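You operate a simulated robot arm through the tools that you are given. There is no shell and no other tool. Be economical: measure what you need, move in short steps, check, and stop when the job is done.

You are at the controls of a simulated two-armed robot. One attempt, no reset.

TASK
Soak the crusted red stirrer clean, then hold the small bowl and lift the stirrer into the tray.
Fine: water from the jug up to the bowl's line; jug back; the bowl stays where it stands. Set down upright: water jug.

The check looks at the end state, three seconds after you hand in, the way a careful person would. Anything else that was tipped, shoved, dropped, spilled or broken makes it a failure.

THE ROBOT
Two 7-joint arms with two-finger parallel grippers on one trunk, on a base that drives. Base frame: it is fixed to the floor where the robot stands at the start and does not move with it; the origin is under the middle of the robot, x ahead of it, y to its left, z up; the surface under the hand at the start is at about z = 800. Readings come in mm, rad, newtons and seconds.
The left shoulder is at the start at [70, 163, 1220], the right one opposite. With the tool pointing down near the work surface each hand reaches from about 360 to 880 mm from the robot's upright axis, wherever it stands, measured 20 degrees to its own side. Places, roughly: inside of the silver small bowl [600, 100, 800]; parts tray [800, 100, 800]. Payload 3.43 kg a hand.
Tool frame (each hand has its own): the origin (TCP) lies between the finger pads and is the grasp point; the fingertips stand 34 mm ahead of it; z points along the fingers, y is the line along which they close. The gripper opens to 128 mm. The fingers are 24 mm wide and 12 mm thick; the gripper's body (48 by 130 mm) begins 96 mm behind the TCP.
Orientation is that of the tool frame in the base frame, as a unit quaternion [w, x, y, z]. With the fingers straight down and closing along the base's y, the tool's x points along the base's -x, its y along +y and its z along -z.

THE INTERFACE
- The arms move only by the tool servo_tool. It takes "left_rows", "right_rows" or both (then of equal length, played together; a hand with none holds still); each is one flat list of numbers, 7 for each row, row after row: the turn, a rotation vector about the tool's x, y, z in units of 4 degrees (1.0 is 4 degrees), then the shift along the tool's x, y, z in units of 25 mm (1.0 is 25 mm), then the closure, from 0 (fully open) to 1 (shut). In form: [ax, ay, az, x, y, z, gripper, ax, ay, az, x, y, z, gripper, ...]. A call has 1 to 20 rows; each row shifts and turns the commanded pose from where the row before left it, along the tool's axes as they then stand. A call with a number of a shift or a turn outside -1 to 1 is refused whole. Rows are played at 5 a second. More than 50 mm and 0.15 rad between two rows, or a gripper value outside its range, and nothing of the call is played. A pose out of reach is approached as far as the arm can. The call stops where the force on the tool passes 40 N (or 10 N more than at its start, if that is more) or the arm is blocked; 0.2 s more then pass. The fingers move at their own pace (about 153 mm/s each) and stop on an object; they squeeze with about 35 N. The grip force told is the motor's: it shows also when the fingers shut on nothing. Time passes only in rows, and 0.2 s behind the last, so rows that do not move let the fingers close. It gives the time, the measured TCP pose, the force on the tool (base axes), the opening and the grip force at its end, in the units of the frame above (readings bear some noise), with the torque about the TCP (base axes, N m) and any sound that the robot's microphone picked up.
- Cameras (640 x 400 px; columns grow to the right, rows downward): "scene" is now at [132.8, 2.8, 1436.8]; the picture's right is [0.03, -1.00, 0.00], its down [-0.68, -0.02, -0.73] and it looks along [0.73, 0.02, -0.68] (base axes); focal length 248 px, centre (320, 200). "left" rides on the left gripper at [76, 11, -160] in its tool frame; the picture's right is [-0.15, 0.99, 0.00], its down [-0.88, -0.13, -0.46] and it looks along [-0.45, -0.07, 0.89] (tool axes); focal length 234 px, centre (320, 200). "right" rides on the right gripper at [76, -11, -160] in its tool frame; the picture's right is [0.15, 0.99, 0.00], its down [-0.88, 0.13, -0.46] and it looks along [-0.45, 0.07, 0.89] (tool axes); focal length 234 px, centre (320, 200).
- grab_frame(camera): a new picture of that camera. The clock stands still meanwhile.
- move_column(by): slides the trunk up (or, below 0, down) by that many mm; the arms and the scene camera ride with it, the base frame stays. It gives what a move gives, with no picture.
- steer(legs): drives the robot by 1 to 6 legs, each [ahead, left, turn to the left] in mm, mm and rad, along the robot's own axes; the way and the turn of a leg run together, so that a leg with both is an arc; at most 1500 mm and 3.142 rad a leg. The arms and the cameras ride along, it lands a little off, and it stops where it bumps. It gives what a move gives.
- turn_head(pan, tilt): turns the head with the scene camera to pan (to the left, within 1.501 rad either way) and tilt (down, from -0.506 to 1.204), counted from straight ahead of the robot. It gives what a move gives.
- measure_at(camera, pixels): there is no depth. For up to 12 entries [column, row, z] of the newest picture of that camera ("zoom" is the newest enlarged one), the place [x, y] in the base frame at which the ray of that pixel passes the height z, good to about 2 mm. The clock stands still meanwhile.
- close_up(camera, box): a new picture of the part [left, top, right, bottom] of that camera's present view, enlarged. The clock stands still meanwhile.
- job_done(): hands the job in; it is judged then, once.

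Work in short steps. Measure before you move; look again where a grasp or a placing could have gone wrong, and mend it. You have 80 turns and 70 pictures in all, those below and enlarged ones among them. Open the grippers and draw the arms clear of the work before you hand the job in, unless the task says otherwise; then end with one line.

The tools are called after "Emit:" by a JSON object that holds its "op" and its "data". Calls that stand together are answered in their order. servo_tool: Moves the arms, as the interface text tells. Its arguments: {"type":"object","properties":{"left_rows":{"type":"array","items":{"type":"number"}},"right_rows":{"type":"array","items":{"type":"number"}}},"required":[]} The other tools are called the same way: move_column (by) slides the trunk up or down; steer (legs) drives the base; turn_head (pan, tilt) turns the head that bears the scene camera; grab_frame (camera) takes a picture; measure_at (camera, pixels) gives the place at which the rays of pixels pass given heights; close_up (camera, box) takes an enlarged picture of a part of a camera's view; job_done () hands the job in.

At the start:

```text
time_s: 0.0
left_eef_pos: [565.9, 392.1, 1195.5]
left_tool_rot: [0.0, 0.001, 1.0, -0.001]
left_wrist_force: [0.6, 0.0, 0.0]
left_wrist_torque: [0.0, 0.0, 0.02]
left_width: 128.2
left_gripper_force: 0.1
right_eef_pos: [507.7, -114.3, 1142.6]
right_tool_rot: [0.0, 0.0, 1.0, 0.0]
right_wrist_force: [-0.5, -0.1, 0.6]
right_wrist_torque: [0.04, 0.02, -0.01]
right_width: 128.2
right_gripper_force: 0.2
trunk travel left (down, up): [-700.0, 240.0]
robot x, y, heading: [1.6, -1.4, 0.004]
head pan, tilt: [0.03, 0.747]
```

scene: 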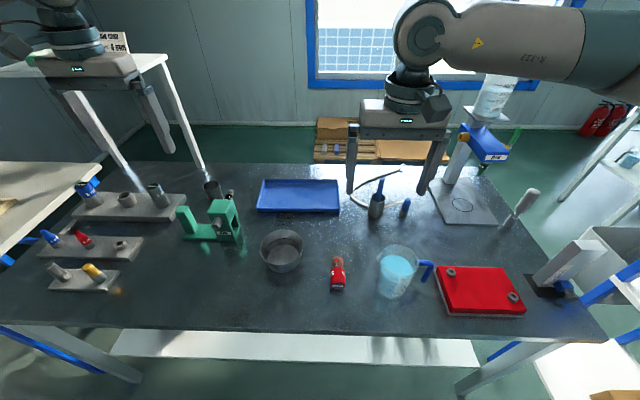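
right: 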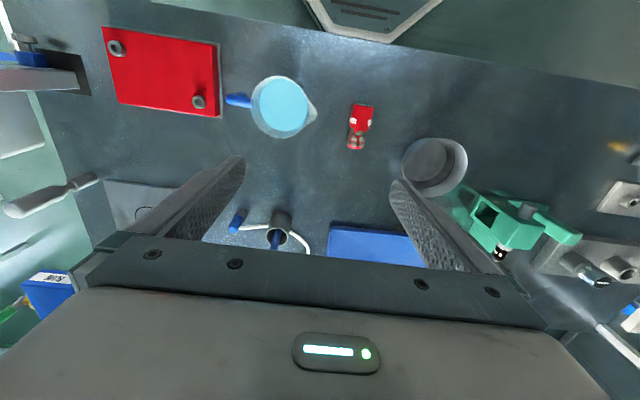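
left: 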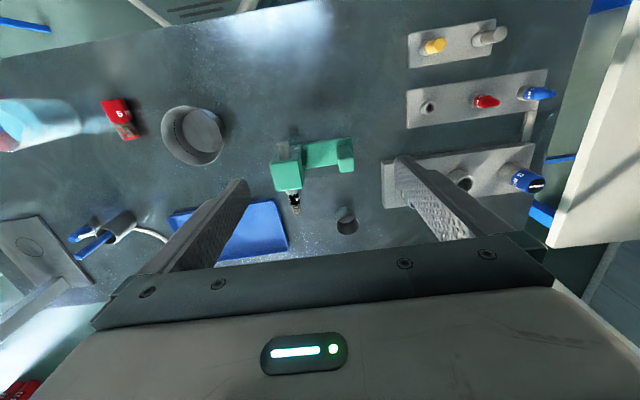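

The scene shows the bowl near (282,250), a red thing at (338,272), the jug at (397,270) and the tray at (298,195). I'll enlarge these first.

Emit:
{"op": "close_up", "data": {"camera": "scene", "box": [240, 160, 440, 310]}}

Emit:
{"op": "close_up", "data": {"camera": "right", "box": [220, 60, 480, 220]}}

```text
2.67 times, centred on (340, 235) of scene
```

zoom: 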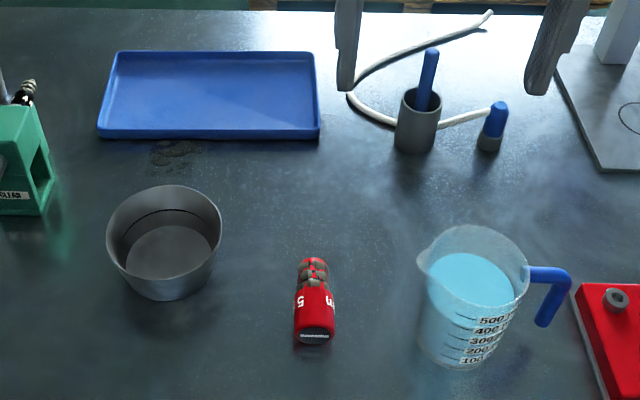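

```text
2.46 times, centred on (350, 140) of right
```

zoom: 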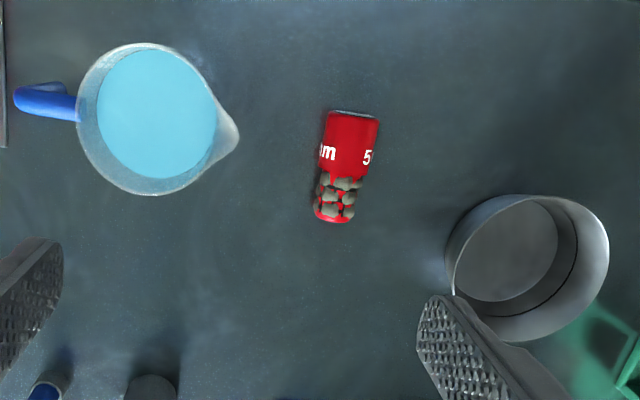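

The stirrer lies on its side with the crusted end facing away, and the bowl has a dark line inside. I'll measure the bowl rim, line and base, the stirrer, the jug and the tray.

Emit:
{"op": "measure_at", "data": {"camera": "right", "pixels": [[361, 104, 820], [356, 150, 820], [348, 120, 820], [372, 120, 820], [348, 140, 820], [367, 140, 820], [282, 107, 900], [252, 104, 900], [317, 112, 900], [226, 100, 880], [280, 76, 920], [285, 138, 920]]}}

Emit:
{"op": "close_up", "data": {"camera": "left", "box": [80, 80, 280, 205]}}

Emit:
{"op": "close_up", "data": {"camera": "scene", "box": [240, 220, 320, 270]}}

Emit:
{"op": "close_up", "data": {"camera": "scene", "box": [364, 230, 444, 305]}}

```text
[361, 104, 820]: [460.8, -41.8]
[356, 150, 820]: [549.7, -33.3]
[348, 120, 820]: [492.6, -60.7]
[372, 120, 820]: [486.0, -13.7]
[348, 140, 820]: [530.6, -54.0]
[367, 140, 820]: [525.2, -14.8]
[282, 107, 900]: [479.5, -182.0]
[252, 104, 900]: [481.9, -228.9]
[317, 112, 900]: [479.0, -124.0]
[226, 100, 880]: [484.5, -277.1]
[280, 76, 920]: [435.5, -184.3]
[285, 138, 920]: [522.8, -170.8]
```

```text
3.20 times, centred on (180, 142) of left
```

zoom: 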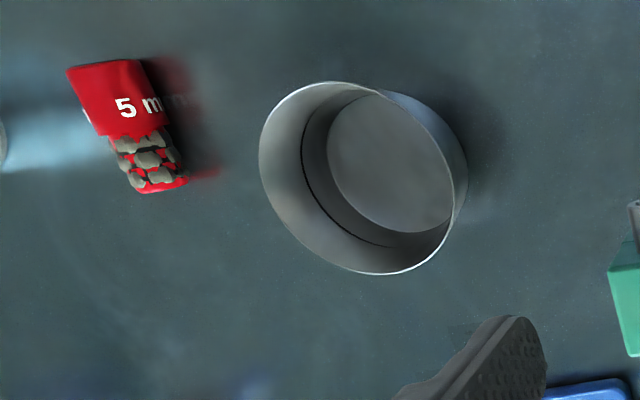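

```text
8.00 times, centred on (280, 245) of scene
```

zoom: 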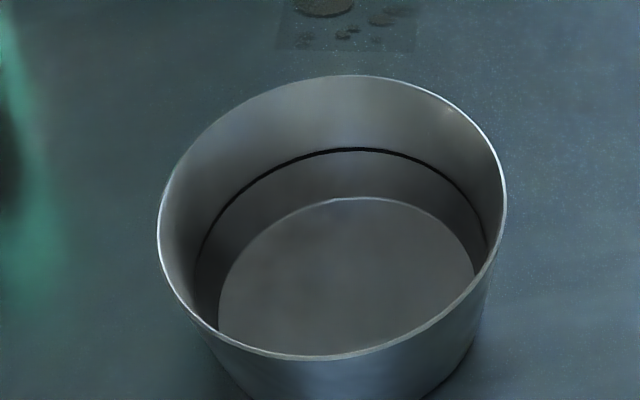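

```text
5.33 times, centred on (404, 268) of scene
```

zoom: 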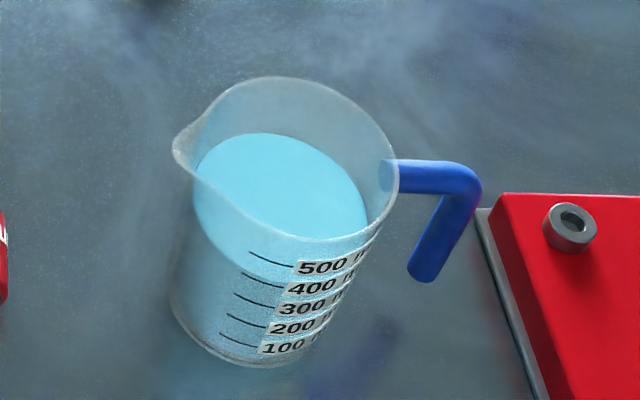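

Now I'll triangulate the bowl's rim, line and floor from the scene and left cameras.

Emit:
{"op": "grab_frame", "data": {"camera": "scene"}}

Emit:
{"op": "grab_frame", "data": {"camera": "left"}}

Emit:
{"op": "measure_at", "data": {"camera": "scene", "pixels": [[259.8, 249, 860], [303, 247, 860], [286, 229.4, 860], [280, 264.7, 860], [285, 238.6, 830], [285, 244.9, 800], [267, 261, 800], [299, 254, 800], [259.8, 249, 880], [303, 247, 880], [286, 229.4, 880], [280, 264.7, 880]]}}

Emit:
{"op": "measure_at", "data": {"camera": "left", "pixels": [[161, 127, 860], [183.5, 106, 860], [199, 165.5, 860], [221, 142, 860], [161, 127, 880], [183.5, 106, 880], [199, 165.5, 880], [221, 142, 880], [205, 110, 800], [182, 127, 800], [222, 140, 800], [205, 153, 800]]}}

Emit:
{"op": "measure_at", "data": {"camera": "scene", "pixels": [[262, 180, 820], [338, 180, 820], [340, 210, 820], [258, 210, 820], [386, 252, 920], [414, 250, 920], [396.5, 262, 880], [404, 298, 800], [386, 290, 800], [331, 290, 800], [345, 290, 800], [338, 257, 820]]}}

```text
61 pictures are left
```

scene: 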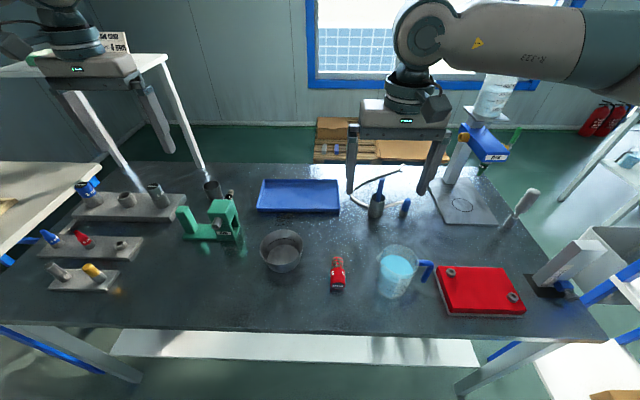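

```text
60 pictures are left
```

left: 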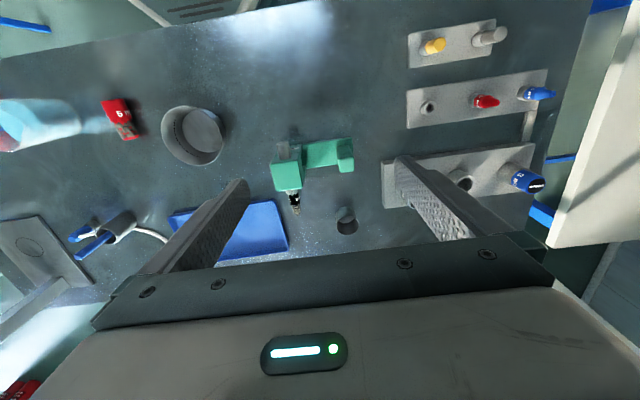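

```text
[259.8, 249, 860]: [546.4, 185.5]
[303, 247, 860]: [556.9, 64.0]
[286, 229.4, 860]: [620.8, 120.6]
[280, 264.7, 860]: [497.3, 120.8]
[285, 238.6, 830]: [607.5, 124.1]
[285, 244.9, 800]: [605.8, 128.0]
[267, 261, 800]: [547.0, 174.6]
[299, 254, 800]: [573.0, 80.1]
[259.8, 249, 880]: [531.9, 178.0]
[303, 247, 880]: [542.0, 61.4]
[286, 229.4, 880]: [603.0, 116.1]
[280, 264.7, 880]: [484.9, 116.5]
```

```text
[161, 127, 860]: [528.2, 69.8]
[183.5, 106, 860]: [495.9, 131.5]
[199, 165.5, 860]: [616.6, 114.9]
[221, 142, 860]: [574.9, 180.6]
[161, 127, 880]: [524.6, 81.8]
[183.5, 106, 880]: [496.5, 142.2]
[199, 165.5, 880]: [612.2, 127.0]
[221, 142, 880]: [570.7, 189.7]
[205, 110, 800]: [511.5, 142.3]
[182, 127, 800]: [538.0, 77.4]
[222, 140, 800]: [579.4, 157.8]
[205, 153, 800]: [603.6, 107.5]
```

```text
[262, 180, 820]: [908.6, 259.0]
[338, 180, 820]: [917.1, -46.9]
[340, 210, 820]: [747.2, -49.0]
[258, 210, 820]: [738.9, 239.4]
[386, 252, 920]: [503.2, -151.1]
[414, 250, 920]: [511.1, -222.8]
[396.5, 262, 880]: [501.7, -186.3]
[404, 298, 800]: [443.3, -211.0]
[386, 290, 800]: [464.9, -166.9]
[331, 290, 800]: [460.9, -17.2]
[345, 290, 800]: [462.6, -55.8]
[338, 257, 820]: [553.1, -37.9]
```

Measured so far: the bowl rim is at z≈862, centre ≈(558,124), outer diameter ≈120. Its line is at z≈826. Next I'll refine the jug's rim and base heights from the two views.

Emit:
{"op": "measure_at", "data": {"camera": "scene", "pixels": [[376.3, 259, 920], [393.7, 245, 920], [408.7, 275, 920], [418.6, 263, 920], [376.3, 259, 900], [393.7, 245, 900], [408.7, 275, 900], [418.6, 263, 900], [392, 299, 800], [377, 286, 800], [393, 255.3, 890], [434, 265, 900]]}}

Emit:
{"op": "grab_frame", "data": {"camera": "right"}}

Emit:
{"op": "measure_at", "data": {"camera": "right", "pixels": [[317, 112, 920], [279, 76.5, 920], [284, 138.5, 920], [251.5, 104, 920], [317, 112, 900], [279, 76.5, 900], [284, 138.5, 900], [259, 105, 890], [308, 110, 890], [281, 80, 890], [285, 132, 890], [226, 100, 900]]}}

```text
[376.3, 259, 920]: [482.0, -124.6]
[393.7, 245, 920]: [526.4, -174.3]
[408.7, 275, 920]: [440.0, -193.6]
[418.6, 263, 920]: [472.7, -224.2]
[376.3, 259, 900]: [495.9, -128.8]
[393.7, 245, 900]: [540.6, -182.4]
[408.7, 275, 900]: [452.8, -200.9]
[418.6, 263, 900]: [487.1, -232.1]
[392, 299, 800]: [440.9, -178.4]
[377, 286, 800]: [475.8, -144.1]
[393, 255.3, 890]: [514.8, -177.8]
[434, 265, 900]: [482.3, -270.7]
```

```text
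59 pictures are left
```

right: 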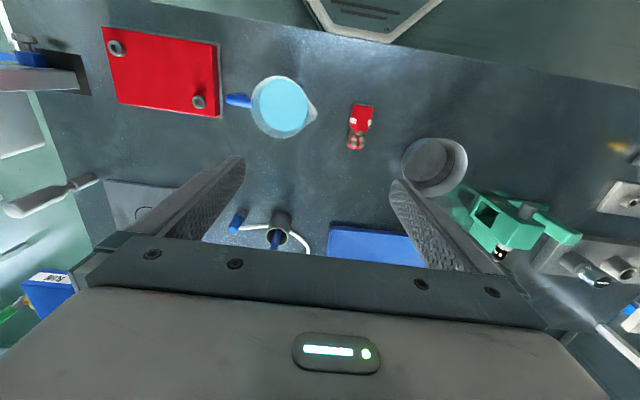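

```text
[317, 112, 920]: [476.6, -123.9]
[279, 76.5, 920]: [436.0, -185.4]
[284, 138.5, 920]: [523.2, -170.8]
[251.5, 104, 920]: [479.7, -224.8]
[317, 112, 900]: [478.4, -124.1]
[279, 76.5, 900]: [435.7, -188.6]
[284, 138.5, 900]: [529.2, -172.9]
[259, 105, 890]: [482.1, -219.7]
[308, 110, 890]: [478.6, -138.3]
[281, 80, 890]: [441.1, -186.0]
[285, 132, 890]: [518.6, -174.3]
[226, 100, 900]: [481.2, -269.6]
```

The jug rim is at z≈921, centre (480,-181), radius ≈44. The spout points to +y and the handle to -y. I'll turn the right hand 90° so it closes along x, keeping it high.

Emit:
{"op": "servo_tool", "data": {"right_rows": [0, 0, 1, 0, 0, 0, 0, 0, 0, 1, 0, 0, 0, 0, 0, 0, 1, 0, 0, 0, 0, 0, 0, 1, 0, 0, 0, 0, 0, 0, 1, 0, 0, 0, 0, 0, 0, 1, 0, 0, 0, 0, 0, 0, 1, 0, 0, 0, 0, 0, 0, 1, 0, 0, 0, 0, 0, 0, 1, 0, 0, 0, 0, 0, 0, 1, 0, 0, 0, 0, 0, 0, 1, 0, 0, 0, 0, 0, 0, 1, 0, 0, 0, 0, 0, 0, 1, 0, 0, 0, 0, 0, 0, 1, 0, 0, 0, 0, 0, 0, 1, 0, 0, 0, 0, 0, 0, 1, 0, 0, 0, 0, 0, 0, 1, 0, 0, 0, 0, 0, 0, 1, 0, 0, 0, 0, 0, 0, 1, 0, 0, 0, 0, 0, 0, 1, 0, 0, 0, 0]}}

Emit:
{"op": "servo_tool", "data": {"right_rows": [0, 0, 1, 0, 0, 0, 0, 0, 0, 1, 0, 0, 0, 0, 0, 0, 0.5, 0, 0, 0, 0, 0, 0, 0, -0.9, -0.37, 0, 0, 0, 0, 0, -0.9, -0.37, 0, 0, 0, 0, 0, -0.87, -0.37, 0, 0, 0, 0, 0, 0, 0, 1, 0, 0, 0, 0, 0, 0, 1, 0, 0, 0, 0, 0, 0, 1, 0, 0, 0, 0, 0, 0, 0, 0]}}

Emit:
{"op": "grab_frame", "data": {"camera": "right"}}

Emit:
{"op": "grab_frame", "data": {"camera": "scene"}}

```text
time_s: 4.2
left_eef_pos: [566.5, 392.2, 1194.4]
left_tool_rot: [0.0, 0.0, 1.0, 0.0]
left_wrist_force: [-0.4, 0.5, 0.5]
left_wrist_torque: [-0.01, 0.05, 0.0]
left_width: 127.9
left_gripper_force: 0.0
right_eef_pos: [508.7, -115.5, 1143.1]
right_tool_rot: [0.0, 0.644, 0.765, 0.0]
right_wrist_force: [-0.1, 0.0, -0.4]
right_wrist_torque: [-0.03, -0.02, 0.03]
right_width: 128.1
right_gripper_force: 0.1
trunk travel left (down, up): [-700.0, 240.0]
robot x, y, heading: [-1.4, -0.7, -0.004]
head pan, tilt: [0.03, 0.747]
```

```text
time_s: 6.4
left_eef_pos: [567.1, 392.6, 1194.9]
left_tool_rot: [0.0, 0.001, 1.0, 0.001]
left_wrist_force: [0.4, 0.9, 0.3]
left_wrist_torque: [-0.01, 0.02, -0.04]
left_width: 128.2
left_gripper_force: 0.1
right_eef_pos: [479.8, -180.3, 1068.7]
right_tool_rot: [0.0, 0.707, 0.707, 0.0]
right_wrist_force: [0.8, -0.2, 0.7]
right_wrist_torque: [-0.02, 0.0, -0.03]
right_width: 128.1
right_gripper_force: 0.0
trunk travel left (down, up): [-700.0, 240.0]
robot x, y, heading: [1.9, 3.2, -0.005]
head pan, tilt: [0.03, 0.747]
```

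```text
58 pictures are left
```

right: 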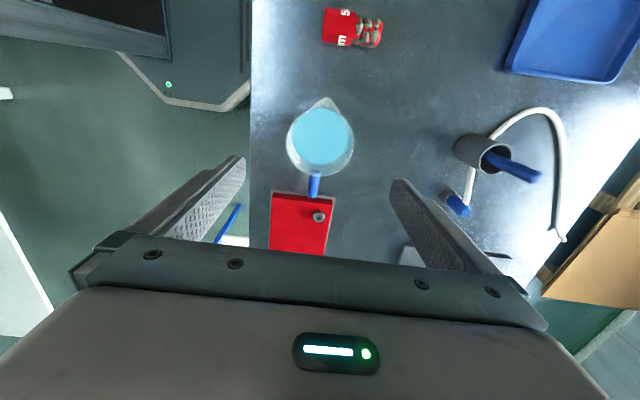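

```text
57 pictures are left
```

scene: 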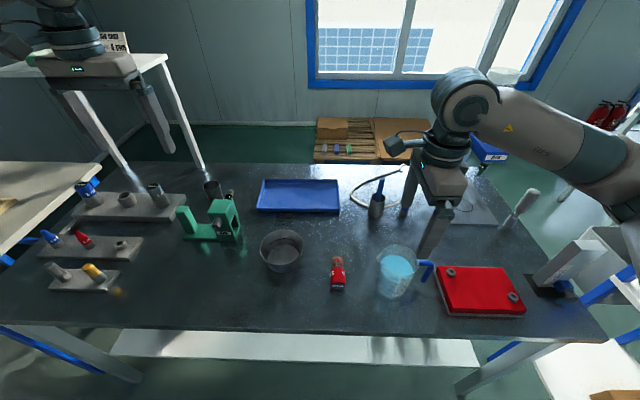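

The hand is over the jug at (480,-180). I'll check the jug centre from this picture: the rim spans columns about 286–354, with the spout at (324,98).

Emit:
{"op": "measure_at", "data": {"camera": "right", "pixels": [[286, 138, 921], [354, 138, 921], [324, 97, 921], [318, 175, 921], [314, 196, 900], [323, 20, 820], [383, 30, 820], [345, 10, 820], [340, 46, 820]]}}

```text
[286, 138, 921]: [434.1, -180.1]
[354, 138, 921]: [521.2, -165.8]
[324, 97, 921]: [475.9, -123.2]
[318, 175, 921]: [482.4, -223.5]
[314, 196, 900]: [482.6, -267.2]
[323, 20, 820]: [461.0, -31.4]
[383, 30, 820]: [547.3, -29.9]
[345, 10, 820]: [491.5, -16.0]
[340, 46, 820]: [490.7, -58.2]
```

The jug centre is confirmed at about (479,-180). I'll descend straight down to z≈876, then close on the body.

Emit:
{"op": "servo_tool", "data": {"right_rows": [0, 0, 0, 0, -0.04, 1, 0, 0, 0, 0, 0, 0, 1, 0, 0, 0, 0, 0, 0, 1, 0, 0, 0, 0, 0, 0, 1, 0, 0, 0, 0, 0, 0, 1, 0, 0, 0, 0, 0, 0, 1, 0, 0, 0, 0, 0, 0, 1, 0, 0, 0, 0, 0, 0, 0.7, 0, 0, 0, 0, 0, 0, 0, 0]}}

Emit:
{"op": "servo_tool", "data": {"right_rows": [0, 0, 0, 0, 0, 0, 0.25, 0, 0, 0, 0, 0, 0, 0.3, 0, 0, 0, 0, 0, 0, 0.4, 0, 0, 0, 0, 0, 0, 0.6, 0, 0, 0, 0, 0, 0, 1, 0, 0, 0, 0, 0, 0, 1, 0, 0, 0, 0, 0, 0, 1]}}

Emit:
{"op": "grab_frame", "data": {"camera": "right"}}

Emit:
{"op": "grab_frame", "data": {"camera": "scene"}}

```text
time_s: 8.4
left_eef_pos: [565.5, 391.1, 1193.3]
left_tool_rot: [0.0, -0.001, 1.0, 0.0]
left_wrist_force: [0.1, -0.3, 0.5]
left_wrist_torque: [-0.03, 0.02, -0.03]
left_width: 128.1
left_gripper_force: 0.0
right_eef_pos: [479.7, -180.8, 876.3]
right_tool_rot: [-0.001, 0.707, 0.707, 0.0]
right_wrist_force: [0.8, 0.5, -0.1]
right_wrist_torque: [-0.02, -0.01, 0.01]
right_width: 127.8
right_gripper_force: 0.0
trunk travel left (down, up): [-700.0, 240.0]
robot x, y, heading: [0.4, -2.9, 0.0]
head pan, tilt: [0.03, 0.747]
```

```text
time_s: 10.0
left_eef_pos: [566.0, 391.3, 1194.7]
left_tool_rot: [0.0, 0.0, 1.0, 0.001]
left_wrist_force: [0.5, 0.3, -0.6]
left_wrist_torque: [0.03, -0.02, 0.01]
left_width: 128.0
left_gripper_force: 0.1
right_eef_pos: [479.7, -181.6, 875.7]
right_tool_rot: [-0.001, 0.707, 0.707, -0.001]
right_wrist_force: [0.9, -0.3, 1.5]
right_wrist_torque: [-0.04, 0.13, -0.02]
right_width: 87.2
right_gripper_force: 34.6
trunk travel left (down, up): [-700.0, 240.0]
robot x, y, heading: [3.4, 0.5, 0.002]
head pan, tilt: [0.03, 0.747]
```

```text
56 pictures are left
```

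right: 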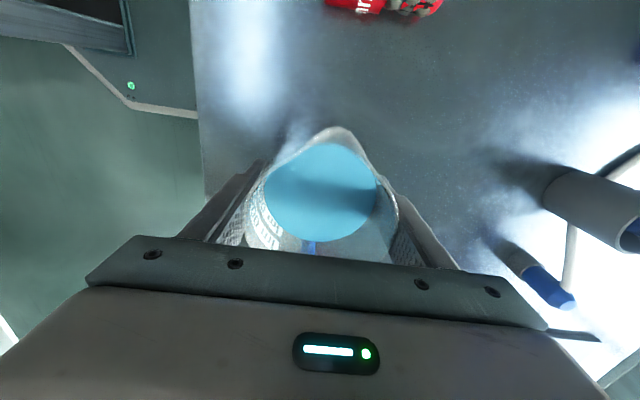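

```text
55 pictures are left
```

scene: 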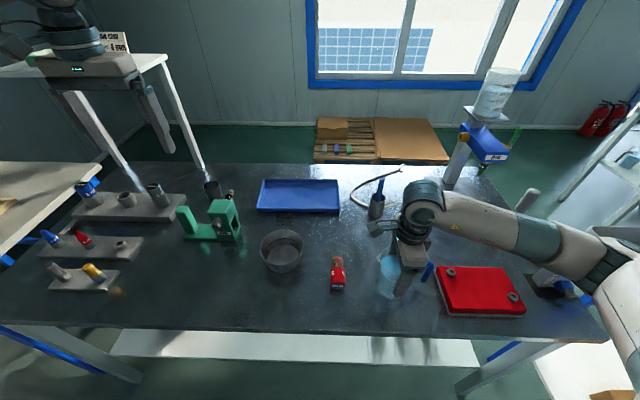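

The jug is gripped (87 mm, 35 N). I'll lift it slowly by about 140 mm.

Emit:
{"op": "servo_tool", "data": {"right_rows": [0, 0, 0, 0, 0, -0.2, 1, 0, 0, 0, 0, 0, -0.4, 1, 0, 0, 0, 0, 0, -0.5, 1, 0, 0, 0, 0, 0, -0.5, 1, 0, 0, 0, 0, 0, -0.5, 1, 0, 0, 0, 0, 0, -0.5, 1, 0, 0, 0, 0, 0, -0.5, 1, 0, 0, 0, 0, 0, -0.5, 1, 0, 0, 0, 0, 0, -0.5, 1, 0, 0, 0, 0, 0, -0.5, 1, 0, 0, 0, 0, 0, -0.5, 1, 0, 0, 0, 0, 0, -0.3, 1, 0, 0, 0, 0, 0, -0.2, 1, 0, 0, 0, 0, 0, 0, 1]}}

Emit:
{"op": "grab_frame", "data": {"camera": "right"}}

```text
time_s: 13.0
left_eef_pos: [565.9, 392.5, 1193.8]
left_tool_rot: [0.0, 0.0, 1.0, 0.0]
left_wrist_force: [-0.1, 0.3, -0.3]
left_wrist_torque: [0.02, -0.02, 0.0]
left_width: 127.7
left_gripper_force: 0.1
right_eef_pos: [479.9, -180.4, 1016.4]
right_tool_rot: [0.0, 0.707, 0.707, 0.0]
right_wrist_force: [-0.1, -0.2, -4.8]
right_wrist_torque: [0.04, 0.0, -0.01]
right_width: 87.3
right_gripper_force: 34.8
trunk travel left (down, up): [-700.0, 240.0]
robot x, y, heading: [-0.5, -2.3, 0.0]
head pan, tilt: [0.03, 0.747]
```

```text
54 pictures are left
```

right: 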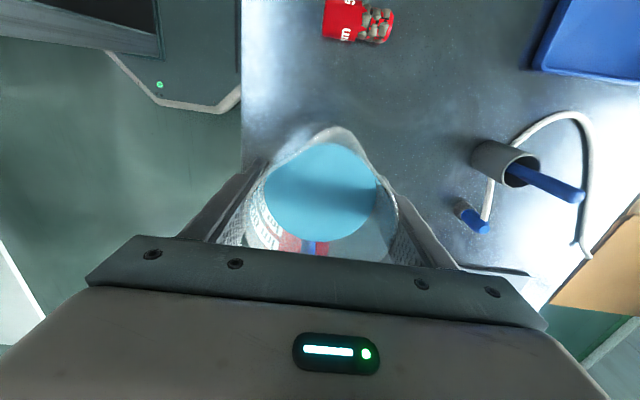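

The load is 4.8 N and the water is level. I'll yaw the jug back 90° so the spout faces the robot, then carry it gently.

Emit:
{"op": "servo_tool", "data": {"right_rows": [0, 0, -0.4, 0, 0, 0, 1, 0, 0, -0.8, 0, 0, 0, 1, 0, 0, -1, 0, 0, 0, 1, 0, 0, -1, 0, 0, 0, 1, 0, 0, -1, 0, 0, 0, 1, 0, 0, -1, 0, 0, 0, 1, 0, 0, -1, 0, 0, 0, 1, 0, 0, -1, 0, 0, 0, 1, 0, 0, -1, 0, 0, 0, 1, 0, 0, -1, 0, 0, 0, 1, 0, 0, -1, 0, 0, 0, 1, 0, 0, -1, 0, 0, 0, 1, 0, 0, -1, 0, 0, 0, 1, 0, 0, -1, 0, 0, 0, 1, 0, 0, -1, 0, 0, 0, 1, 0, 0, -1, 0, 0, 0, 1, 0, 0, -1, 0, 0, 0, 1, 0, 0, -1, 0, 0, 0, 1, 0, 0, -1, 0, 0, 0, 1, 0, 0, -1, 0, 0, 0, 1]}}

Emit:
{"op": "servo_tool", "data": {"right_rows": [0, 0, -1, 0, 0, 0, 1, 0, 0, -1, 0, 0, 0, 1, 0, 0, -0.3, 0, 0, 0, 1, 0, 0, 0, -0.1, 0.2, 0, 1, 0, 0, 0, -0.2, 0.4, 0, 1, 0, 0, 0, -0.3, 0.6, 0, 1, 0, 0, 0, -0.4, 0.7, 0, 1, 0, 0, 0, -0.4, 0.7, 0, 1, 0, 0, 0, -0.4, 0.7, 0, 1, 0, 0, 0, -0.4, 0.7, 0, 1, 0, 0, 0, -0.4, 0.7, 0, 1, 0, 0, 0, -0.4, 0.7, 0, 1, 0, 0, 0, -0.4, 0.7, 0, 1, 0, 0, 0, -0.3, 0.6, 0, 1, 0, 0, 0, -0.3, 0.5, 0, 1, 0, 0, 0, -0.2, 0.4, 0, 1, 0, 0, 0, -0.1, 0.2, 0, 1, 0, 0, 0, 0, 0, 0, 1]}}

Emit:
{"op": "grab_frame", "data": {"camera": "right"}}

Emit:
{"op": "grab_frame", "data": {"camera": "scene"}}

```text
time_s: 17.2
left_eef_pos: [565.9, 392.8, 1192.9]
left_tool_rot: [0.0, -0.001, 1.0, 0.0]
left_wrist_force: [-0.2, 0.0, 0.0]
left_wrist_torque: [0.01, -0.01, -0.01]
left_width: 128.0
left_gripper_force: 0.1
right_eef_pos: [480.3, -180.5, 1015.7]
right_tool_rot: [-0.001, 0.115, 0.993, 0.001]
right_wrist_force: [0.3, 0.4, -3.9]
right_wrist_torque: [0.0, 0.03, -0.02]
right_width: 87.1
right_gripper_force: 35.0
trunk travel left (down, up): [-700.0, 240.0]
robot x, y, heading: [-0.8, 2.0, 0.001]
head pan, tilt: [0.03, 0.747]
```

```text
time_s: 21.0
left_eef_pos: [567.2, 391.5, 1195.7]
left_tool_rot: [0.0, 0.001, 1.0, 0.0]
left_wrist_force: [-0.2, -0.5, 0.2]
left_wrist_torque: [0.02, 0.02, 0.02]
left_width: 127.8
left_gripper_force: 0.1
right_eef_pos: [602.6, 6.2, 1016.5]
right_tool_rot: [0.0, 0.035, 0.999, 0.0]
right_wrist_force: [0.5, -0.4, -4.7]
right_wrist_torque: [0.02, 0.06, -0.01]
right_width: 87.5
right_gripper_force: 34.7
trunk travel left (down, up): [-700.0, 240.0]
robot x, y, heading: [-4.6, 0.2, 0.003]
head pan, tilt: [0.03, 0.747]
```

```text
53 pictures are left
```

right: 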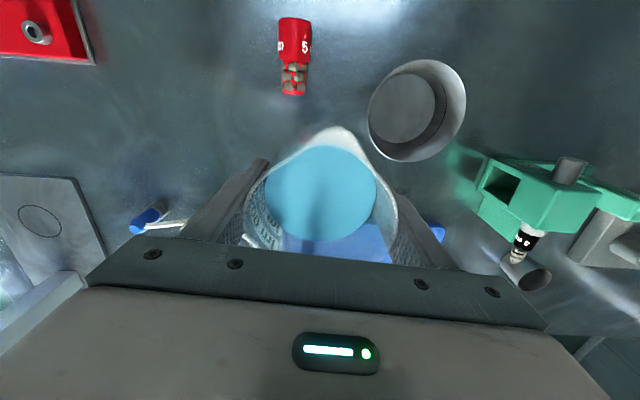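

```text
52 pictures are left
```

scene: 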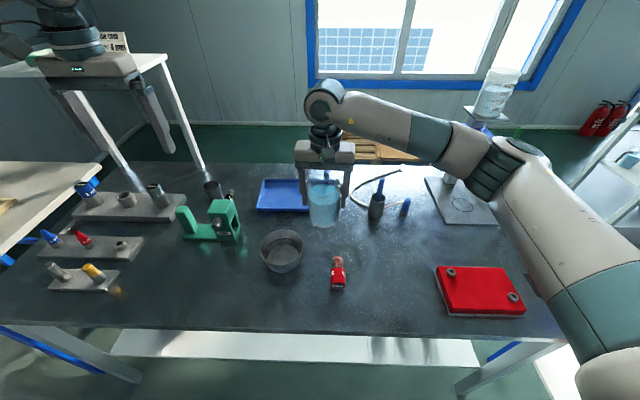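

The jug is carried well, and the right camera now sees the bowl rim (columns 368–467, rows 59–163) along with the spout. I'll refine the bowl centre.

Emit:
{"op": "measure_at", "data": {"camera": "right", "pixels": [[368.5, 118, 861], [466.5, 95, 861], [425, 59.5, 861], [401, 162.5, 861], [281, 20, 820], [312, 30, 820], [290, 96, 820], [428, 140, 826]]}}

```text
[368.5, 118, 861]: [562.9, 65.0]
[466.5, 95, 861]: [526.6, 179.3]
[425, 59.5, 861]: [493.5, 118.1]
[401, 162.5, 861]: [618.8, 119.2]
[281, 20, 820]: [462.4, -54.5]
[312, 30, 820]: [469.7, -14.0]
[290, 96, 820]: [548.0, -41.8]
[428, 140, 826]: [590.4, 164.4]
```

The bowl centre is about (556,122). I'll move the jug to TCP (647,123,952) with the spout over the bowl's far half, and remove the last 4° of yaw.

Emit:
{"op": "servo_tool", "data": {"right_rows": [0, 0, -0.5, 0, 0, 0, 1, 0, 0, -0.5, 0, 0, 0, 1, 0, 0, 0, -0.1, 0.2, 0, 1, 0, 0, 0, -0.2, 0.4, 0, 1, 0, 0, 0, -0.25, 0.6, 0, 1, 0, 0, 0, -0.25, 0.7, 0, 1, 0, 0, 0, -0.25, 0.7, 0, 1, 0, 0, 0, -0.25, 0.7, 0, 1, 0, 0, 0, -0.25, 0.6, 0, 1, 0, 0, 0, -0.2, 0.5, 0, 1, 0, 0, 0, -0.03, 0.27, 0.2, 1, 0, 0, 0, 0, 0, 0.4, 1, 0, 0, 0, 0, 0, 0.5, 1, 0, 0, 0, 0, 0, 0.5, 1, 0, 0, 0, 0, 0, 0.5, 1, 0, 0, 0, 0, 0, 0.3, 1, 0, 0, 0, 0, 0, 0.15, 1, 0, 0, 0, 0, 0, 0, 1]}}

Emit:
{"op": "grab_frame", "data": {"camera": "right"}}

Emit:
{"op": "grab_frame", "data": {"camera": "scene"}}

```text
time_s: 24.8
left_eef_pos: [566.4, 392.7, 1193.8]
left_tool_rot: [0.001, 0.0, 1.0, 0.0]
left_wrist_force: [0.2, 0.7, 0.5]
left_wrist_torque: [-0.02, -0.02, 0.0]
left_width: 127.9
left_gripper_force: 0.1
right_eef_pos: [645.7, 122.6, 952.0]
right_tool_rot: [0.0, -0.001, 1.0, 0.0]
right_wrist_force: [-0.3, 0.8, -4.8]
right_wrist_torque: [0.01, 0.05, 0.01]
right_width: 87.0
right_gripper_force: 34.9
trunk travel left (down, up): [-700.0, 240.0]
robot x, y, heading: [1.3, 1.0, -0.001]
head pan, tilt: [0.03, 0.747]
```

```text
51 pictures are left
```

right: 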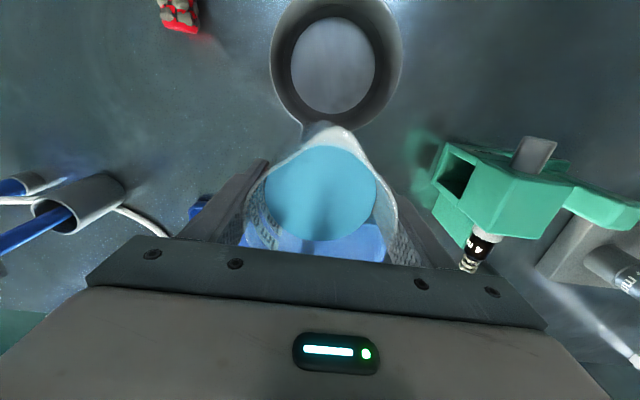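

```text
50 pictures are left
```

scene: 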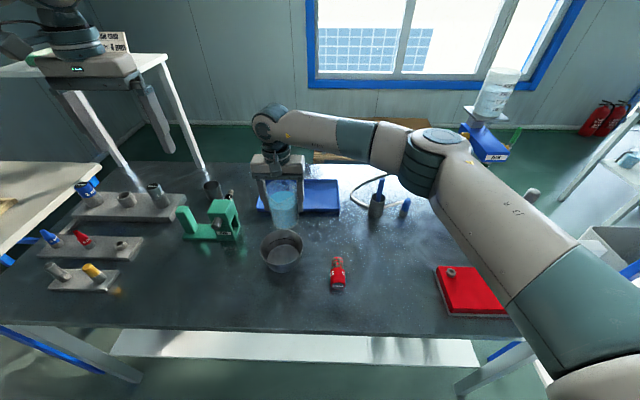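

The spout (337,125) lines up with the bowl's middle column. I'll tilt slowly to about 26° and look.

Emit:
{"op": "servo_tool", "data": {"right_rows": [0, -0.3, 0, 0, 0, 0, 1, 0, -0.5, 0, 0, 0, 0, 1, 0, -0.6, 0, 0, 0, 0, 1, 0, -0.6, 0, 0, 0, 0, 1, 0, -0.6, 0, 0, 0, 0, 1, 0, -0.6, 0, 0, 0, 0, 1, 0, -0.6, 0, 0, 0, 0, 1, 0, -0.6, 0, 0, 0, 0, 1, 0, -0.6, 0, 0, 0, 0, 1, 0, -0.6, 0, 0, 0, 0, 1, 0, -0.5, 0, 0, 0, 0, 1, 0, -0.3, 0, 0, 0, 0, 1, 0, 0, 0, 0, 0, 0, 1, 0, 0, 0, 0, 0, 0, 1]}}

Emit:
{"op": "grab_frame", "data": {"camera": "right"}}

Emit:
{"op": "close_up", "data": {"camera": "scene", "box": [230, 150, 350, 280]}}

```text
time_s: 27.8
left_eef_pos: [566.5, 392.9, 1195.8]
left_tool_rot: [0.0, 0.0, 1.0, 0.0]
left_wrist_force: [0.4, 0.2, -0.3]
left_wrist_torque: [0.0, -0.01, -0.02]
left_width: 128.2
left_gripper_force: 0.0
right_eef_pos: [645.8, 123.4, 951.2]
right_tool_rot: [0.222, 0.0, 0.975, -0.001]
right_wrist_force: [0.1, 0.5, -5.4]
right_wrist_torque: [-0.01, 0.08, 0.0]
right_width: 87.2
right_gripper_force: 35.1
trunk travel left (down, up): [-700.0, 240.0]
robot x, y, heading: [-2.1, -1.7, -0.001]
head pan, tilt: [0.03, 0.747]
```

```text
49 pictures are left
```

right: 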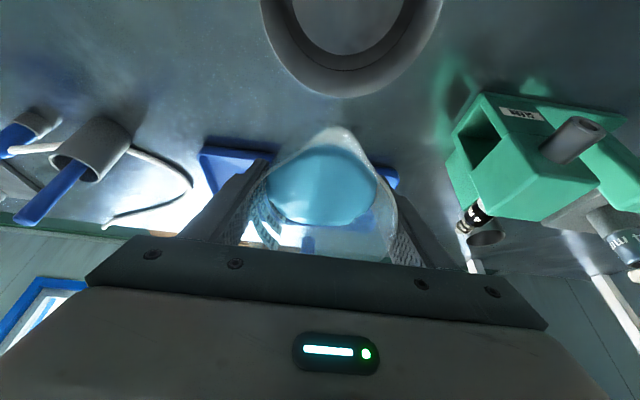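

```text
3.08 times, centred on (290, 215) of scene
```

zoom: 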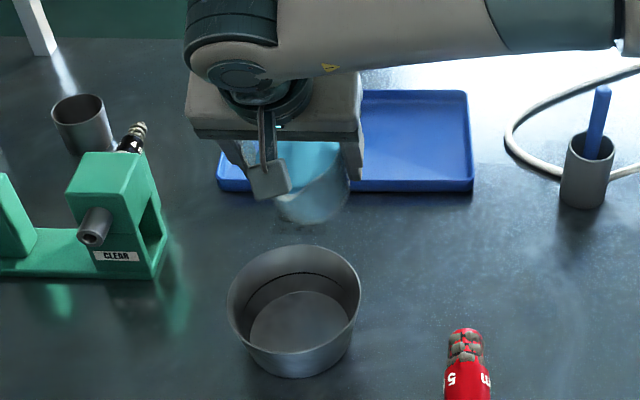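

The tilt is 25.7° with no flow yet. I'll verify the spout tip position at its computed height of z≈967.

Emit:
{"op": "measure_at", "data": {"camera": "right", "pixels": [[337, 127, 967]]}}

Emit:
{"op": "servo_tool", "data": {"right_rows": [0, -0.4, 0, 0, 0, 0, 1, 0, -0.4, 0, 0, 0, 0, 1, 0, -0.4, 0, 0, 0, 0, 1, 0, 0, 0, 0, 0, 0, 1, 0, 0, 0, 0, 0, 0, 1]}}

Emit:
{"op": "close_up", "data": {"camera": "scene", "box": [230, 180, 350, 280]}}

Emit:
{"op": "grab_frame", "data": {"camera": "right"}}

```text
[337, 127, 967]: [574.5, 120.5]
```

```text
time_s: 29.0
left_eef_pos: [566.0, 391.8, 1194.3]
left_tool_rot: [0.001, 0.0, 1.0, 0.001]
left_wrist_force: [-0.8, -1.3, 0.3]
left_wrist_torque: [-0.04, 0.0, 0.0]
left_width: 127.7
left_gripper_force: 0.1
right_eef_pos: [645.5, 123.4, 951.1]
right_tool_rot: [0.263, 0.0, 0.965, 0.0]
right_wrist_force: [-1.1, -0.9, -4.7]
right_wrist_torque: [-0.01, 0.09, -0.01]
right_width: 87.3
right_gripper_force: 35.3
trunk travel left (down, up): [-700.0, 240.0]
robot x, y, heading: [0.8, 0.3, 0.004]
head pan, tilt: [0.03, 0.747]
```

```text
4.00 times, centred on (290, 230) of scene
```

zoom: 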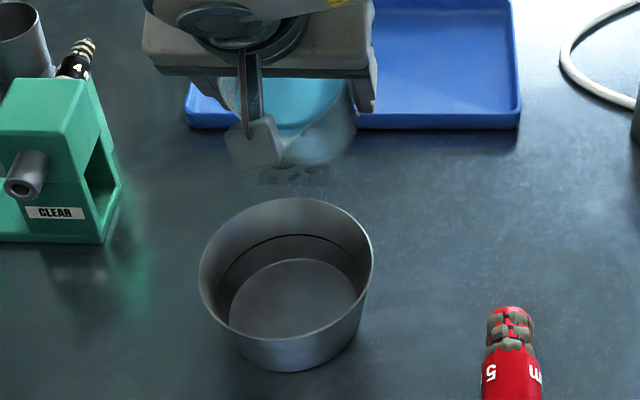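

```text
46 pictures are left
```

right: 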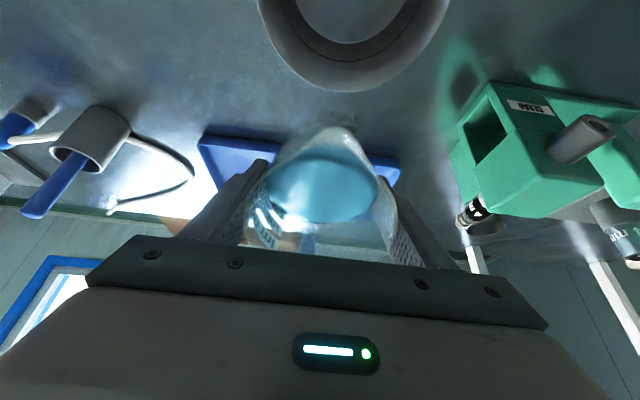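

At 30.5° there is still no flow. I'll go on to about 36° and look into the bowl.

Emit:
{"op": "servo_tool", "data": {"right_rows": [0, -0.35, 0, 0, 0, 0, 1, 0, -0.35, 0, 0, 0, 0, 1, 0, -0.35, 0, 0, 0, 0, 1, 0, -0.3, 0, 0, 0, 0, 1, 0, 0, 0, 0, 0, 0, 1, 0, 0, 0, 0, 0, 0, 1]}}

Emit:
{"op": "close_up", "data": {"camera": "scene", "box": [230, 180, 350, 280]}}

```text
time_s: 30.4
left_eef_pos: [566.6, 391.7, 1192.6]
left_tool_rot: [0.0, 0.0, 1.0, 0.0]
left_wrist_force: [0.5, 0.3, -0.2]
left_wrist_torque: [0.02, 0.01, 0.01]
left_width: 127.8
left_gripper_force: 0.1
right_eef_pos: [644.6, 122.6, 953.1]
right_tool_rot: [0.307, 0.0, 0.952, 0.0]
right_wrist_force: [-0.9, -0.7, -4.3]
right_wrist_torque: [0.0, 0.11, -0.01]
right_width: 87.4
right_gripper_force: 35.0
trunk travel left (down, up): [-700.0, 240.0]
robot x, y, heading: [-0.6, 1.9, -0.004]
head pan, tilt: [0.03, 0.747]
```

```text
4.00 times, centred on (290, 230) of scene
```

zoom: 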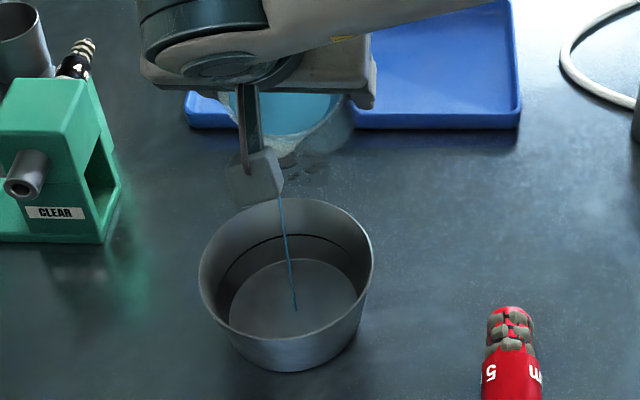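

A thin stream is landing near the middle of the bowl floor. I'll tilt about 4° more and let it run.

Emit:
{"op": "servo_tool", "data": {"right_rows": [0, -0.3, 0, 0, 0, 0, 1, 0, -0.3, 0, 0, 0, 0, 1, 0, -0.3, 0, 0, 0, 0, 1, 0, 0, 0, 0, 0, 0, 1, 0, 0, 0, 0, 0, 0, 1, 0, 0, 0, 0, 0, 0, 1, 0, 0, 0, 0, 0, 0, 1]}}

Emit:
{"op": "close_up", "data": {"camera": "scene", "box": [230, 180, 350, 280]}}

```text
time_s: 32.0
left_eef_pos: [567.3, 392.4, 1195.5]
left_tool_rot: [0.0, 0.0, 1.0, 0.0]
left_wrist_force: [-0.1, -0.5, -0.4]
left_wrist_torque: [0.04, -0.01, -0.01]
left_width: 128.0
left_gripper_force: 0.0
right_eef_pos: [646.5, 122.4, 950.8]
right_tool_rot: [0.337, 0.0, 0.942, 0.0]
right_wrist_force: [0.1, 0.1, -5.1]
right_wrist_torque: [-0.02, 0.06, -0.02]
right_width: 87.4
right_gripper_force: 34.7
trunk travel left (down, up): [-700.0, 240.0]
robot x, y, heading: [-1.8, 1.0, -0.001]
head pan, tilt: [0.03, 0.747]
```

```text
4.00 times, centred on (290, 230) of scene
```

zoom: 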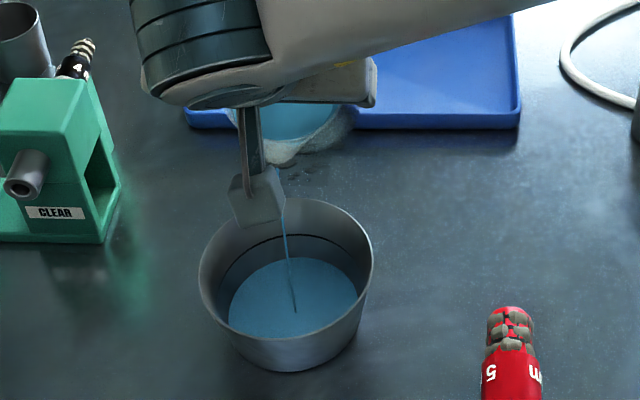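

Water now covers the bowl floor, so I'll tilt about 4° more and let it run.

Emit:
{"op": "servo_tool", "data": {"right_rows": [0, -0.3, 0, 0, 0, 0, 1, 0, -0.3, 0, 0, 0, 0, 1, 0, -0.3, 0, 0, 0, 0, 1, 0, 0, 0, 0, 0, 0, 1, 0, 0, 0, 0, 0, 0, 1, 0, 0, 0, 0, 0, 0, 1, 0, 0, 0, 0, 0, 0, 1, 0, 0, 0, 0, 0, 0, 1]}}

Emit:
{"op": "close_up", "data": {"camera": "scene", "box": [230, 180, 350, 280]}}

```text
time_s: 33.8
left_eef_pos: [565.9, 392.7, 1193.0]
left_tool_rot: [0.0, 0.0, 1.0, 0.0]
left_wrist_force: [-0.7, 0.3, -0.9]
left_wrist_torque: [-0.03, -0.05, 0.03]
left_width: 128.0
left_gripper_force: 0.1
right_eef_pos: [645.4, 122.5, 951.9]
right_tool_rot: [0.366, -0.001, 0.931, 0.001]
right_wrist_force: [0.6, 0.8, -5.2]
right_wrist_torque: [0.04, 0.07, -0.01]
right_width: 87.3
right_gripper_force: 34.8
trunk travel left (down, up): [-700.0, 240.0]
robot x, y, heading: [-1.9, -1.5, 0.002]
head pan, tilt: [0.03, 0.747]
```

```text
4.00 times, centred on (290, 230) of scene
```

zoom: 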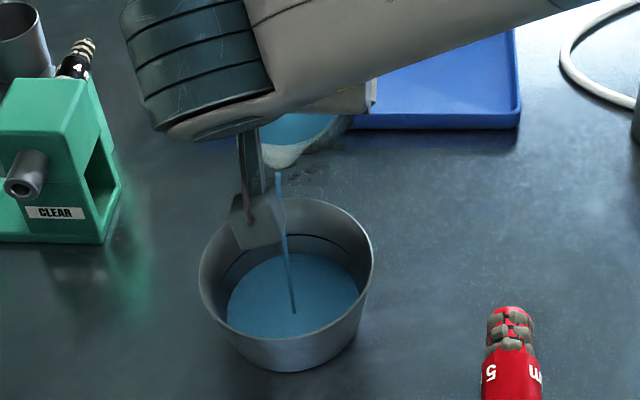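

The water's far edge is at zoom row ~252, against row 235 for the line. I'll tilt further by about 4°.

Emit:
{"op": "servo_tool", "data": {"right_rows": [0, -0.3, 0, 0, 0, 0, 1, 0, -0.3, 0, 0, 0, 0, 1, 0, -0.3, 0, 0, 0, 0, 1, 0, 0, 0, 0, 0, 0, 1, 0, 0, 0, 0, 0, 0, 1, 0, 0, 0, 0, 0, 0, 1, 0, 0, 0, 0, 0, 0, 1, 0, 0, 0, 0, 0, 0, 1]}}

Emit:
{"op": "close_up", "data": {"camera": "scene", "box": [230, 180, 350, 280]}}

```text
time_s: 35.6
left_eef_pos: [565.7, 391.8, 1193.9]
left_tool_rot: [0.0, 0.0, 1.0, -0.001]
left_wrist_force: [0.2, 0.4, 0.6]
left_wrist_torque: [0.03, -0.03, 0.0]
left_width: 127.9
left_gripper_force: 0.0
right_eef_pos: [645.0, 122.6, 951.8]
right_tool_rot: [0.396, -0.001, 0.918, 0.0]
right_wrist_force: [0.5, 0.9, -4.5]
right_wrist_torque: [0.03, 0.11, -0.03]
right_width: 87.0
right_gripper_force: 35.6
trunk travel left (down, up): [-700.0, 240.0]
robot x, y, heading: [-0.9, -1.3, -0.0]
head pan, tilt: [0.03, 0.747]
```

```text
4.00 times, centred on (290, 230) of scene
```

zoom: 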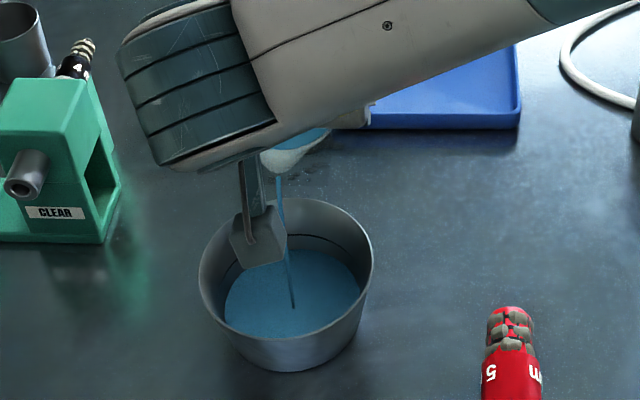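

I'm at 46.6° and the level is rising slowly, so I'll tilt another 4°.

Emit:
{"op": "servo_tool", "data": {"right_rows": [0, -0.3, 0, 0, 0, 0, 1, 0, -0.3, 0, 0, 0, 0, 1, 0, -0.3, 0, 0, 0, 0, 1, 0, -0.1, 0, 0, 0, 0, 1, 0, 0, 0, 0, 0, 0, 1, 0, 0, 0, 0, 0, 0, 1, 0, 0, 0, 0, 0, 0, 1, 0, 0, 0, 0, 0, 0, 1]}}

Emit:
{"op": "close_up", "data": {"camera": "scene", "box": [250, 220, 330, 270]}}

```text
time_s: 37.4
left_eef_pos: [566.4, 391.7, 1193.0]
left_tool_rot: [0.001, -0.001, 1.0, 0.0]
left_wrist_force: [-0.5, 0.7, -0.1]
left_wrist_torque: [0.0, -0.01, 0.01]
left_width: 128.1
left_gripper_force: 0.1
right_eef_pos: [645.7, 122.9, 951.1]
right_tool_rot: [0.427, 0.0, 0.904, -0.001]
right_wrist_force: [0.2, -0.2, -4.7]
right_wrist_torque: [-0.01, 0.09, 0.01]
right_width: 87.3
right_gripper_force: 34.7
trunk travel left (down, up): [-700.0, 240.0]
robot x, y, heading: [0.9, -0.3, -0.001]
head pan, tilt: [0.03, 0.747]
```

```text
8.00 times, centred on (290, 245) of scene
```

zoom: 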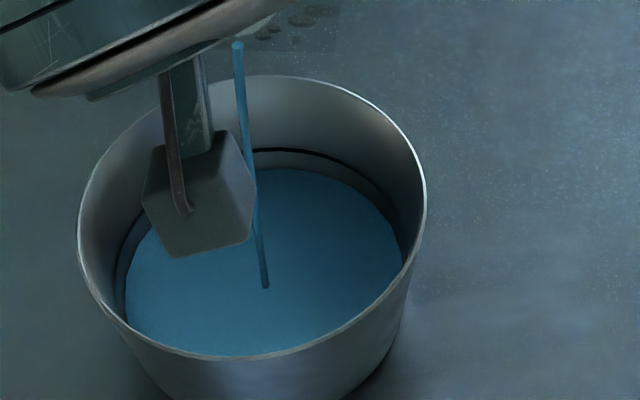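

The level is about 60% of the way to the line and still flowing. I'll tilt 2.5° more with a short wait.

Emit:
{"op": "servo_tool", "data": {"right_rows": [0, -0.3, 0, 0, 0, 0, 1, 0, -0.3, 0, 0, 0, 0, 1, 0, 0, 0, 0, 0, 0, 1, 0, 0, 0, 0, 0, 0, 1, 0, 0, 0, 0, 0, 0, 1, 0, 0, 0, 0, 0, 0, 1, 0, 0, 0, 0, 0, 0, 1]}}

Emit:
{"op": "close_up", "data": {"camera": "scene", "box": [250, 220, 330, 270]}}

```text
time_s: 39.0
left_eef_pos: [567.8, 391.8, 1193.8]
left_tool_rot: [-0.001, 0.0, 1.0, 0.0]
left_wrist_force: [0.4, -0.3, -1.2]
left_wrist_torque: [0.01, 0.01, 0.0]
left_width: 127.8
left_gripper_force: 0.0
right_eef_pos: [644.8, 121.5, 951.8]
right_tool_rot: [0.446, 0.0, 0.895, 0.0]
right_wrist_force: [-0.4, 1.1, -4.0]
right_wrist_torque: [0.02, 0.07, 0.03]
right_width: 87.1
right_gripper_force: 34.9
trunk travel left (down, up): [-700.0, 240.0]
robot x, y, heading: [0.7, -0.3, -0.001]
head pan, tilt: [0.03, 0.747]
```

```text
8.00 times, centred on (290, 245) of scene
```

zoom: 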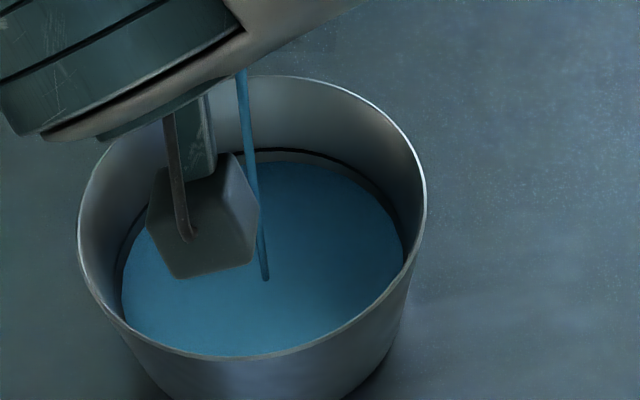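

The water edge is at row ~161 and the line at ~150, so it's close. I'll add 2° and wait briefly.

Emit:
{"op": "servo_tool", "data": {"right_rows": [0, -0.25, 0, 0, 0, 0, 1, 0, -0.25, 0, 0, 0, 0, 1, 0, 0, 0, 0, 0, 0, 1, 0, 0, 0, 0, 0, 0, 1, 0, 0, 0, 0, 0, 0, 1, 0, 0, 0, 0, 0, 0, 1]}}

Emit:
{"op": "close_up", "data": {"camera": "scene", "box": [250, 220, 330, 270]}}

```text
time_s: 40.4
left_eef_pos: [566.3, 391.3, 1193.2]
left_tool_rot: [0.0, 0.0, 1.0, 0.0]
left_wrist_force: [0.0, 0.3, 0.3]
left_wrist_torque: [0.01, 0.01, 0.0]
left_width: 127.8
left_gripper_force: 0.1
right_eef_pos: [645.4, 123.2, 951.6]
right_tool_rot: [0.462, 0.0, 0.887, 0.0]
right_wrist_force: [-0.2, -0.6, -3.7]
right_wrist_torque: [-0.01, 0.05, 0.0]
right_width: 87.2
right_gripper_force: 35.3
trunk travel left (down, up): [-700.0, 240.0]
robot x, y, heading: [4.5, 1.4, -0.002]
head pan, tilt: [0.03, 0.747]
```

```text
8.00 times, centred on (290, 245) of scene
```

zoom: 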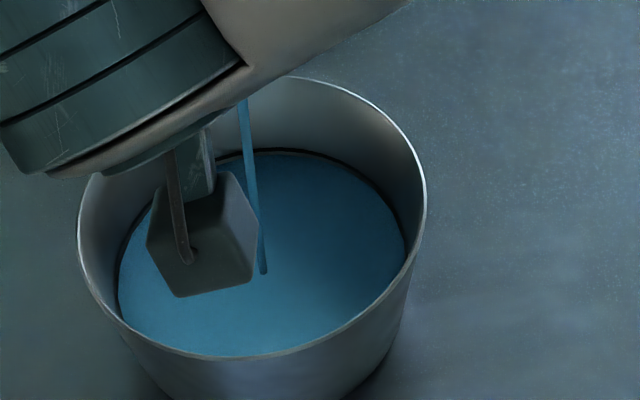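

The water is nearly at the line (row ~153 against 150). I'll tilt back upright now, and the tail of the stream will finish it.

Emit:
{"op": "servo_tool", "data": {"right_rows": [0, 0.7, 0, 0, 0, 0, 1, 0, 1, 0, 0, 0, 0, 1, 0, 1, 0, 0, 0, 0, 1, 0, 1, 0, 0, 0, 0, 1, 0, 0.7, 0, 0, 0, 0, 1, 0, 0.3, 0, 0, 0, 0, 1, 0, 0, 0, 0, 0, 0, 1, 0, 0, 0, 0, 0, 0, 1]}}

Emit:
{"op": "close_up", "data": {"camera": "scene", "box": [250, 220, 330, 270]}}

```text
time_s: 42.2
left_eef_pos: [565.3, 393.2, 1194.8]
left_tool_rot: [0.0, 0.0, 1.0, -0.001]
left_wrist_force: [-0.5, 0.0, 0.2]
left_wrist_torque: [0.01, 0.01, 0.02]
left_width: 128.0
left_gripper_force: 0.1
right_eef_pos: [646.0, 122.5, 951.0]
right_tool_rot: [0.31, 0.0, 0.951, 0.0]
right_wrist_force: [0.0, 0.4, -3.0]
right_wrist_torque: [0.03, 0.06, 0.04]
right_width: 87.3
right_gripper_force: 35.0
trunk travel left (down, up): [-700.0, 240.0]
robot x, y, heading: [2.2, 2.3, -0.003]
head pan, tilt: [0.03, 0.747]
```

```text
8.00 times, centred on (290, 245) of scene
```

zoom: 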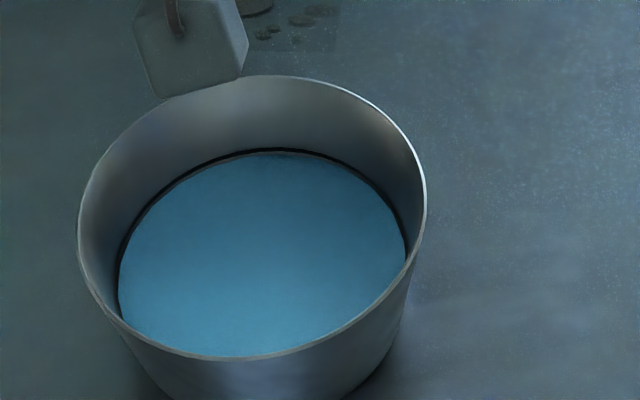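

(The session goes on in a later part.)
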